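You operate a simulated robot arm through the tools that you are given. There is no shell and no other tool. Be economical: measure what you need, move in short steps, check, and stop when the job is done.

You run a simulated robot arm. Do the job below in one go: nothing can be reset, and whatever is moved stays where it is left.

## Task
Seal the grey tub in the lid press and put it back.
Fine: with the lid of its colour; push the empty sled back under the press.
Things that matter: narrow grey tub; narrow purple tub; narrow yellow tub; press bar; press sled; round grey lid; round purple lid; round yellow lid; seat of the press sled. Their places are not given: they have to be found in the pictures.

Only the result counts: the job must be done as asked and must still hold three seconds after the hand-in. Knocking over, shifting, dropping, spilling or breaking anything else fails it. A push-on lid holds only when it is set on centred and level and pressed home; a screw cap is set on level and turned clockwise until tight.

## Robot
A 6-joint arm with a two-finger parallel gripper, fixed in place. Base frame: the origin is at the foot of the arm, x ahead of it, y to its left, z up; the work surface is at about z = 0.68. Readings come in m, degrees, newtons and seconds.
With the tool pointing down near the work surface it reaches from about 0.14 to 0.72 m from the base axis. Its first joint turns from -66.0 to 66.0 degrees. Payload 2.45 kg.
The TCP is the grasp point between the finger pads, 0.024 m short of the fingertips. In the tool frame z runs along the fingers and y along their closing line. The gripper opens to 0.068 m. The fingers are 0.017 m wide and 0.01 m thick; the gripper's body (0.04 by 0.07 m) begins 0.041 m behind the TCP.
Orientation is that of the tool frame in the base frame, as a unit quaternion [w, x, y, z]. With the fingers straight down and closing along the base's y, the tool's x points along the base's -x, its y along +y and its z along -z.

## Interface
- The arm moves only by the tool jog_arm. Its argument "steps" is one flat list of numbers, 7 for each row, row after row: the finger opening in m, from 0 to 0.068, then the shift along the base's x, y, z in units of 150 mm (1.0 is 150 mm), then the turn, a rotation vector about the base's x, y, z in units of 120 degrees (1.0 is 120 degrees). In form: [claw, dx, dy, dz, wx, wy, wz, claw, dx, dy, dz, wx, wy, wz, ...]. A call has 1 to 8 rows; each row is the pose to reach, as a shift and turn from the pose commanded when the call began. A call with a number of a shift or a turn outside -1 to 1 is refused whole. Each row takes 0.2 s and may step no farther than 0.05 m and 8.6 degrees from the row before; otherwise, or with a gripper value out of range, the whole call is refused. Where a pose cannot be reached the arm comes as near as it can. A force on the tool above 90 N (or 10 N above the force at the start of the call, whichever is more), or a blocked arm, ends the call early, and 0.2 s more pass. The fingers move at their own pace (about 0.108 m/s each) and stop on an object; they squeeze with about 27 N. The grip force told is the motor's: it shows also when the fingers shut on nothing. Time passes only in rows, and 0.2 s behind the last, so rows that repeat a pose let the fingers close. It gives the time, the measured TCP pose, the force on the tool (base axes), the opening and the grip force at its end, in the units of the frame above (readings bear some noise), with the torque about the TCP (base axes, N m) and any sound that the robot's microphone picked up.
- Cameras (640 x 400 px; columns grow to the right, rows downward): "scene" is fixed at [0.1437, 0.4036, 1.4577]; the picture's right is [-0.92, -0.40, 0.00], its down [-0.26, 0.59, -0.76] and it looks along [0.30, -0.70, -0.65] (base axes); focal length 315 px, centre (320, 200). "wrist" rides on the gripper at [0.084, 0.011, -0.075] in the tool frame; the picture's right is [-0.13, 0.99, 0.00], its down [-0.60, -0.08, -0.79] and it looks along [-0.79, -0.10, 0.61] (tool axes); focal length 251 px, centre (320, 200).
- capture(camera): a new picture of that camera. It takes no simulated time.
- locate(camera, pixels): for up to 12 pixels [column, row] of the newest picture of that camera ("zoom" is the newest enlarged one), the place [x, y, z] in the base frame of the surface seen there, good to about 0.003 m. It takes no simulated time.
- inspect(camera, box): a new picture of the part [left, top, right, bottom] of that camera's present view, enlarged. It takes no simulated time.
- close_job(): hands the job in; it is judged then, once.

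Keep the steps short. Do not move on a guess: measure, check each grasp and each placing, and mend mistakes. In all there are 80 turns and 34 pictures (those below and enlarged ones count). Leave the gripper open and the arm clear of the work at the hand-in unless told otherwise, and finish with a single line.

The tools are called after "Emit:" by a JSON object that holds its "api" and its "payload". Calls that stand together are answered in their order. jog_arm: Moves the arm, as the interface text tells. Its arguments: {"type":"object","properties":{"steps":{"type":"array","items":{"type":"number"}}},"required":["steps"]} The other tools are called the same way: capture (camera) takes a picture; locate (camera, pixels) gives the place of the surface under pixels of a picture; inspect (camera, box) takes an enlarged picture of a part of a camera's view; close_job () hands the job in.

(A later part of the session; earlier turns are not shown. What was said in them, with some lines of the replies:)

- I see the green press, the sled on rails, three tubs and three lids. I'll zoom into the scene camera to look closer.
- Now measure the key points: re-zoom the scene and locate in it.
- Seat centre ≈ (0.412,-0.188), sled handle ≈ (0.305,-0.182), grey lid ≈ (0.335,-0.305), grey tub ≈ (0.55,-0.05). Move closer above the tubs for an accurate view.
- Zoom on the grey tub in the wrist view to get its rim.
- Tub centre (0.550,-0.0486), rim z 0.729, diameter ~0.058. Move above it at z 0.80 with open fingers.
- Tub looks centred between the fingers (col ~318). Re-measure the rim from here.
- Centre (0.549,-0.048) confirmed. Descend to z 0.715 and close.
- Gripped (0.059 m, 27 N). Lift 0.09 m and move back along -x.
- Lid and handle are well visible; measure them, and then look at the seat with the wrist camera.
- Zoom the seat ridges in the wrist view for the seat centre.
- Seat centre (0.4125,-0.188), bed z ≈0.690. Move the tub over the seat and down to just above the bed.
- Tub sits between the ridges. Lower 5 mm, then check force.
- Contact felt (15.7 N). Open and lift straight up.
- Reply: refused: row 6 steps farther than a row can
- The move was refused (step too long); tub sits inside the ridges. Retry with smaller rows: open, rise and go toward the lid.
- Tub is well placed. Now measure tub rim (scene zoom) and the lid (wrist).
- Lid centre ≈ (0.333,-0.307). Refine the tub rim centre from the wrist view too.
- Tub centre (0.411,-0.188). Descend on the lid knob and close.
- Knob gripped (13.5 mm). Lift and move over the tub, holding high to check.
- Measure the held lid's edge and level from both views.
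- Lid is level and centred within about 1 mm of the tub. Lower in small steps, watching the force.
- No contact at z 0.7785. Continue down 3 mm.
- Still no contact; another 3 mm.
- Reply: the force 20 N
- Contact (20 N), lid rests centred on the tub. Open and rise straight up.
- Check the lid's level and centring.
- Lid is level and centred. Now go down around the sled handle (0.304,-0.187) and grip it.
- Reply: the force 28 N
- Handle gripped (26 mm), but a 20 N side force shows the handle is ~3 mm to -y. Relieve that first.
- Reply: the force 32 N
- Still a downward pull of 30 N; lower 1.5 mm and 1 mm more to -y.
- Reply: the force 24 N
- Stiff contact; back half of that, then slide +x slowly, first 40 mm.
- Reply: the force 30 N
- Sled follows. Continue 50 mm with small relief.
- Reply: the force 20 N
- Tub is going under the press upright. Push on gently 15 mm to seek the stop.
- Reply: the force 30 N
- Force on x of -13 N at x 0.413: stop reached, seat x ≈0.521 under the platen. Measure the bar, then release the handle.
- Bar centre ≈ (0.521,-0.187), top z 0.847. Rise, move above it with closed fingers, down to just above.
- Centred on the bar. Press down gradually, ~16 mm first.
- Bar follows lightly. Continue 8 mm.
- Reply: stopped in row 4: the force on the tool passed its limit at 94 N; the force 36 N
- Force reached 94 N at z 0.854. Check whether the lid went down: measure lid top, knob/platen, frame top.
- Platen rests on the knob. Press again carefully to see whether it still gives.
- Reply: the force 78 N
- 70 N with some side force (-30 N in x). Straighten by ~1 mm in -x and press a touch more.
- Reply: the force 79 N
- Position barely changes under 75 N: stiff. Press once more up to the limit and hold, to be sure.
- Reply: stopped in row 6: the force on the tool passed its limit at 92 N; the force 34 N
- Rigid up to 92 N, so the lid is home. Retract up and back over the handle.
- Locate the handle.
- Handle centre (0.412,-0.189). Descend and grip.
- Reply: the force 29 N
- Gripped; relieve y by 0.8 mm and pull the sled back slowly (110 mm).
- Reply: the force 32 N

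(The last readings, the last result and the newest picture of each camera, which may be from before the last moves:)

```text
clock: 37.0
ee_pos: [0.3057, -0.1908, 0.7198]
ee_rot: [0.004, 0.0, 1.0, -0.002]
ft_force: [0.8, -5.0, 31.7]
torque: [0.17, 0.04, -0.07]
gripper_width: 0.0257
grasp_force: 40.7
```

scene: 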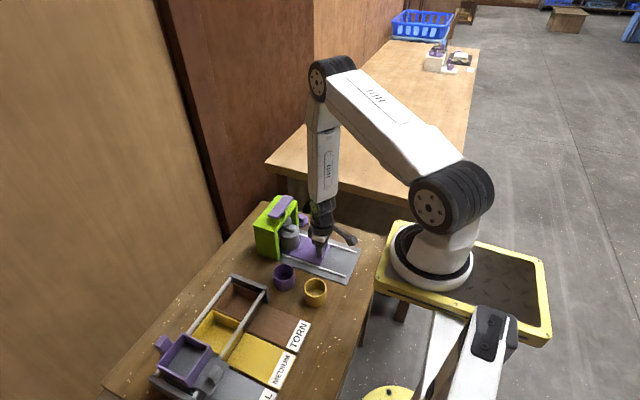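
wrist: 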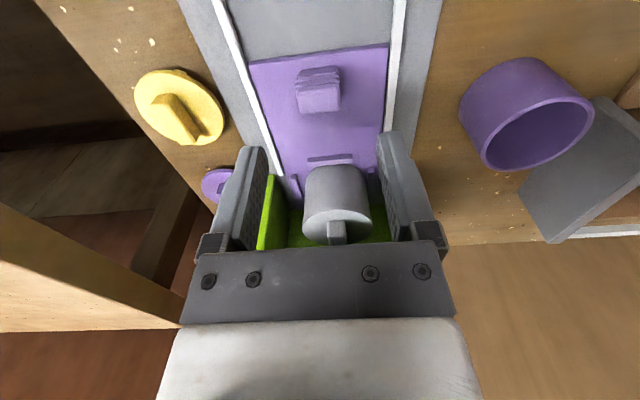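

Sled is back at x 0.305. Release, rise and look at the tub.

Emit:
{"api": "jog_arm", "payload": {"steps": [0.04, 0, 0, 0, 0, 0, 0, 0.055, 0, 0, 0, 0.0019, 0.0038, 0, 0.068, 0, 0, 0.25, 0.0019, 0.0038, 0, 0.068, 0, 0, 0.5, 0.0019, 0.0038, 0, 0.068, 0, 0, 0.75, 0.0019, 0.0038, 0]}}

Emit:
{"api": "inspect", "payload": {"camera": "scene", "box": [284, 215, 364, 265]}}

```text
clock: 38.2
ee_pos: [0.306, -0.1894, 0.8329]
ee_rot: [-0.001, -0.001, 1.0, 0.001]
ft_force: [-1.0, 0.0, 0.4]
torque: [0.0, 0.0, 0.03]
gripper_width: 0.0681
grasp_force: 0.1
```

```text
8.00 times, centred on (324, 240) of scene
```

zoom: 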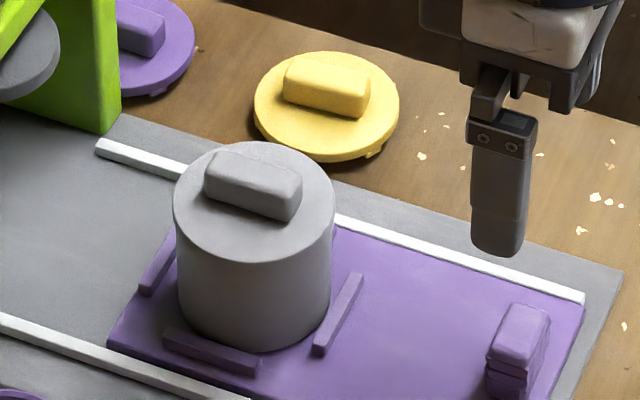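

The lid sits lower with no gap: seated. Measure the lid/tub centre.

Emit:
{"api": "locate", "payload": {"camera": "zoom", "pixels": [[179, 202], [330, 202], [252, 148], [254, 256], [197, 164], [317, 168], [202, 243], [312, 241], [252, 165]]}}

```text
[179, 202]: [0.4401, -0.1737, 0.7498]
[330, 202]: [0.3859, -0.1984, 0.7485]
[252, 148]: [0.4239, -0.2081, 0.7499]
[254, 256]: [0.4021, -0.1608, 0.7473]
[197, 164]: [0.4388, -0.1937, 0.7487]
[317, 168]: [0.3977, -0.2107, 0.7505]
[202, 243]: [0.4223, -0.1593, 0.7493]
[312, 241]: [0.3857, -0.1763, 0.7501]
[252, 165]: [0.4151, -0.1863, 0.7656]
```

Lid top dropped ~2 mm vs before: pressed home. The lid is slightly wider than the tub, and the hand would be tight over the knob, so I'll carry it by the knob, lifting only a little first (which also tests the seal).

Emit:
{"api": "jog_arm", "payload": {"steps": [0.04, 0.24, 0.015, 0, 0, 0, 0, 0.04, 0.48, 0.015, 0, 0, 0, 0, 0.04, 0.713, 0.015, 0, 0, 0, 0, 0.04, 0.713, 0.015, -0.2, 0, 0, 0, 0.04, 0.713, 0.015, -0.41, 0, 0, 0, 0.04, 0.713, 0.015, -0.41, 0, 0, 0, 0.0, 0.713, 0.015, -0.41, 0, 0, 0, 0.0, 0.713, 0.015, -0.41, 0, 0, 0]}}

```text
clock: 40.0
ee_pos: [0.4157, -0.1889, 0.7711]
ee_rot: [0.001, 0.0, 1.0, -0.001]
ft_force: [1.6, -5.2, 22.4]
torque: [-0.23, -0.07, -0.03]
gripper_width: 0.0132
grasp_force: 27.4
```

Knob gripped (13.2 mm). Lift 8 mm and look.

Emit:
{"api": "jog_arm", "payload": {"steps": [0.0, 0, 0, 0.015, 0, 0, 0, 0.0, 0, 0, 0.035, 0, 0, 0, 0.0, 0, 0, 0.06, 0, 0, 0]}}

Emit:
{"api": "inspect", "payload": {"camera": "scene", "box": [290, 220, 338, 265]}}

```text
clock: 40.8
ee_pos: [0.4135, -0.1873, 0.7798]
ee_rot: [-0.001, -0.001, 1.0, 0.001]
ft_force: [-0.2, 0.0, -0.9]
torque: [-0.01, 0.02, 0.01]
gripper_width: 0.0133
grasp_force: 26.4
```

```text
8.89 times, centred on (314, 242) of scene
```

zoom: 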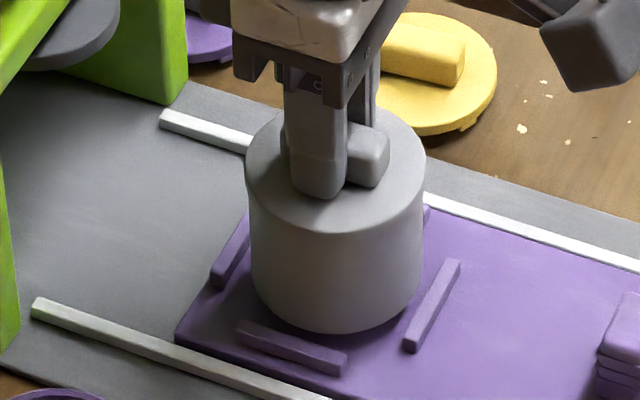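

The tub rises with the lid: sealed. Lift higher, go +y.

Emit:
{"api": "jog_arm", "payload": {"steps": [0.0, 0, 0, 0.15, 0, 0, 0, 0.0, 0, 0, 0.35, 0, 0, 0, 0.0, 0, 0, 0.533, 0, 0, 0, 0.0, 0, 0.2, 0.533, 0, 0, 0, 0.0, 0, 0.4, 0.533, 0, 0, 0, 0.0, 0, 0.6, 0.533, 0, 0, 0, 0.0, 0, 0.8, 0.533, 0, 0, 0, 0.0, 0, 0.931, 0.533, 0, 0, 0]}}

Emit:
{"api": "jog_arm", "payload": {"steps": [0.0, 0.15, 0, 0, 0, 0, 0, 0.0, 0.35, 0, 0, 0, 0, 0, 0.0, 0.55, 0, 0, 0, 0, 0, 0.0, 0.75, 0, 0, 0, 0, 0, 0.0, 0.85, 0, 0, 0, 0, 0, 0.0, 0.923, 0, 0, 0, 0, 0, 0.0, 0.923, 0, -0.2, 0, 0, 0, 0.0, 0.923, 0, -0.4, 0, 0, 0]}}

```text
clock: 42.6
ee_pos: [0.4138, -0.0471, 0.8594]
ee_rot: [-0.001, 0.0, 1.0, 0.001]
ft_force: [0.6, 0.5, 0.1]
torque: [0.0, 0.01, -0.01]
gripper_width: 0.0132
grasp_force: 26.7
```

```text
clock: 44.4
ee_pos: [0.5528, -0.0475, 0.7993]
ee_rot: [-0.001, 0.0, 1.0, 0.001]
ft_force: [0.3, 0.3, -0.5]
torque: [-0.02, 0.01, 0.01]
gripper_width: 0.0134
grasp_force: 26.1
```

Over the original spot. Lower to ~5 mm above the table, then contact gently.

Emit:
{"api": "jog_arm", "payload": {"steps": [0.0, 0, 0, -0.1, 0, 0, 0, 0.0, 0, 0, -0.18, 0, 0, 0, 0.0, 0, 0, -0.233, 0, 0, 0]}}

Emit:
{"api": "jog_arm", "payload": {"steps": [0.0, 0, 0, -0.01, 0, 0, 0, 0.0, 0, 0, -0.02, 0, 0, 0, 0.0, 0, 0, -0.02, 0, 0, 0]}}

```text
clock: 45.2
ee_pos: [0.5534, -0.0483, 0.7654]
ee_rot: [-0.002, -0.001, 1.0, 0.001]
ft_force: [0.3, -0.3, -0.1]
torque: [0.0, -0.02, 0.01]
gripper_width: 0.0133
grasp_force: 26.9
```

```text
clock: 46.0
ee_pos: [0.5523, -0.0483, 0.7613]
ee_rot: [-0.001, -0.001, 1.0, 0.001]
ft_force: [0.2, -0.7, -0.4]
torque: [-0.01, -0.02, 0.0]
gripper_width: 0.0132
grasp_force: 26.9
```

No contact yet; 2 mm more.

Emit:
{"api": "jog_arm", "payload": {"steps": [0.0, 0, 0, -0.007, 0, 0, 0, 0.0, 0, 0, -0.013, 0, 0, 0, 0.0, 0, 0, -0.013, 0, 0, 0]}}

```text
clock: 46.8
ee_pos: [0.5526, -0.0475, 0.7595]
ee_rot: [-0.001, 0.0, 1.0, 0.001]
ft_force: [0.1, 0.0, 0.4]
torque: [-0.02, 0.01, 0.01]
gripper_width: 0.0131
grasp_force: 26.9
```

Emit:
{"api": "jog_arm", "payload": {"steps": [0.0, 0, 0, -0.006, 0, 0, 0, 0.0, 0, 0, -0.01, 0, 0, 0, 0.0, 0, 0, -0.01, 0, 0, 0]}}

```text
clock: 47.6
ee_pos: [0.5532, -0.0476, 0.7593]
ee_rot: [0.0, 0.0, 1.0, 0.002]
ft_force: [-5.4, 1.6, 25.8]
torque: [0.04, 0.29, 0.02]
gripper_width: 0.0131
grasp_force: 26.9
```

Contact (26 N). Release, rise straight, back off in -x.

Emit:
{"api": "jog_arm", "payload": {"steps": [0.0, 0, 0, 0.006, 0, 0, 0, 0.03, 0, 0, 0.006, 0, 0, 0, 0.04, 0, 0, 0.006, 0, 0, 0, 0.04, 0, 0, 0.25, 0, 0, 0, 0.04, 0, 0, 0.53, 0, 0, 0, 0.04, -0.3, 0, 0.53, 0, 0, 0, 0.04, -0.6, 0, 0.53, 0, 0, 0, 0.055, -0.9, 0, 0.53, 0, 0, 0]}}

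Emit:
{"api": "jog_arm", "payload": {"steps": [0.055, -0.2, -0.2, 0, 0, 0, 0, 0.055, -0.4, -0.4, 0, 0, 0, 0, 0.055, -0.6, -0.6, 0, 0, 0, 0, 0.055, -0.745, -0.8, 0, 0, 0, 0, 0.055, -0.745, -0.95, 0, 0, 0, 0]}}

```text
clock: 49.4
ee_pos: [0.4169, -0.0488, 0.8372]
ee_rot: [0.001, 0.0, 1.0, 0.0]
ft_force: [-0.2, -0.5, 0.2]
torque: [0.02, 0.0, 0.0]
gripper_width: 0.0551
grasp_force: 0.1
```

```text
clock: 50.6
ee_pos: [0.3046, -0.1909, 0.8378]
ee_rot: [0.0, 0.0, 1.0, 0.001]
ft_force: [-1.1, 0.3, -0.3]
torque: [0.01, -0.02, -0.02]
gripper_width: 0.0547
grasp_force: 0.0
```

At the handle position (0.305,-0.190). Descend and grip the handle.

Emit:
{"api": "jog_arm", "payload": {"steps": [0.055, 0, 0, -0.3, 0, 0, 0, 0.055, 0, 0, -0.6, 0, 0, 0, 0.055, 0, 0, -0.767, 0, 0, 0, 0.055, 0, 0, -0.767, 0, 0, 0, 0.01, 0, 0, -0.767, 0, 0, 0, 0.01, 0, 0, -0.767, 0, 0, 0]}}

```text
clock: 52.0
ee_pos: [0.3045, -0.1899, 0.7218]
ee_rot: [-0.002, 0.0, 1.0, 0.003]
ft_force: [2.9, 12.6, -9.3]
torque: [-0.06, -0.37, -0.07]
gripper_width: 0.0256
grasp_force: 41.4
```

Gripped. Push the empty sled in ~107 mm.

Emit:
{"api": "jog_arm", "payload": {"steps": [0.01, 0.05, 0.002, -0.001, 0, 0, 0, 0.01, 0.16, 0.002, -0.001, 0, 0, 0, 0.01, 0.27, 0.002, -0.001, 0, 0, 0, 0.01, 0.38, 0.002, -0.001, 0, 0, 0, 0.01, 0.49, 0.002, -0.001, 0, 0, 0, 0.01, 0.6, 0.002, -0.001, 0, 0, 0, 0.01, 0.67, 0.002, -0.001, 0, 0, 0, 0.01, 0.71, 0.002, -0.001, 0, 0, 0]}}

Emit:
{"api": "jog_arm", "payload": {"steps": [0.01, 0.01, 0, 0, 0, 0, 0, 0.01, 0.02, 0, 0, 0, 0, 0, 0.01, 0.03, 0, 0, 0, 0, 0]}}

```text
clock: 53.8
ee_pos: [0.4118, -0.1892, 0.7223]
ee_rot: [-0.002, 0.0, 1.0, 0.001]
ft_force: [-1.2, 11.6, -11.4]
torque: [0.03, 0.11, -0.07]
gripper_width: 0.0258
grasp_force: 41.0
```

```text
clock: 54.6
ee_pos: [0.4156, -0.1904, 0.7227]
ee_rot: [-0.002, 0.0, 1.0, 0.001]
ft_force: [-8.0, 10.9, -9.9]
torque: [-0.16, -1.02, 0.09]
gripper_width: 0.0259
grasp_force: 40.9
```

Reaching the stop (-8 N). Push 1.5 mm more, relax, release and rise clear.

Emit:
{"api": "jog_arm", "payload": {"steps": [0.01, 0.01, 0, 0, 0, 0, 0, 0.01, 0.01, 0, 0, 0, 0, 0, 0.01, -0.006, 0, 0, 0, 0, 0, 0.055, -0.006, 0, 0, 0, 0, 0, 0.055, -0.006, 0, 0.02, 0, 0, 0, 0.055, -0.006, 0, 0.25, 0, 0, 0, 0.055, -0.1, 0, 0.55, 0, 0, 0, 0.068, -0.3, 0, 0.8, 0, 0, 0]}}

Emit:
{"api": "inspect", "payload": {"camera": "scene", "box": [230, 185, 374, 285]}}

```text
clock: 56.4
ee_pos: [0.3709, -0.1903, 0.842]
ee_rot: [-0.001, 0.0, 1.0, 0.001]
ft_force: [0.1, -0.5, 0.0]
torque: [-0.01, -0.02, 0.0]
gripper_width: 0.068
grasp_force: 0.0
```

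```text
4.00 times, centred on (302, 235) of scene
```

zoom: 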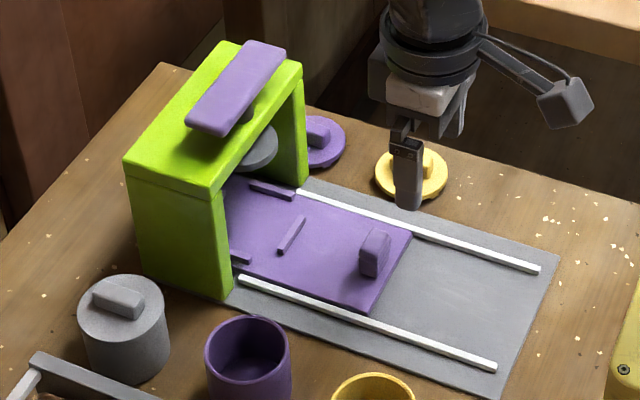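

Check the tub's final place and the handle's position.

Emit:
{"api": "locate", "payload": {"camera": "zoom", "pixels": [[80, 308], [163, 306], [121, 277], [121, 338], [92, 287], [150, 330], [150, 286], [92, 328], [374, 236], [291, 222]]}}

```text
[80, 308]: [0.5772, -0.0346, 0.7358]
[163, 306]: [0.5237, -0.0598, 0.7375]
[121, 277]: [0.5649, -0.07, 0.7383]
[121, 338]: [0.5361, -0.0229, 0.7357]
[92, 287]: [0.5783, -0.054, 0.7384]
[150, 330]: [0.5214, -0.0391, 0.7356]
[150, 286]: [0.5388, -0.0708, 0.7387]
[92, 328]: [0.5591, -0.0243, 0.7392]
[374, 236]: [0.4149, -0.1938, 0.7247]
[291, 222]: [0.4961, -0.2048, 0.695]
```

The tub is back on its spot (0.550,-0.047), its lid is level, and the sled is under the press. Raise the arm clear.

Emit:
{"api": "jog_arm", "payload": {"steps": [0.068, -0.1, 0, 0.3, 0, 0, 0, 0.068, -0.1, 0, 0.6, 0, 0, 0, 0.068, -0.1, 0, 0.9, 0, 0, 0]}}

Emit:
{"api": "close_job", "payload": {}}

```text
clock: 57.2
ee_pos: [0.3564, -0.1919, 0.9769]
ee_rot: [-0.001, -0.001, 1.0, 0.001]
ft_force: [0.4, 0.3, 1.2]
torque: [-0.03, 0.03, 0.0]
gripper_width: 0.0683
grasp_force: 0.1
```

```text
The job is handed in.
```

The grey tub is sealed with the grey lid and back on its spot, the empty sled is pushed under the press to its stop, and the job is handed in with the gripper open and the arm clear.
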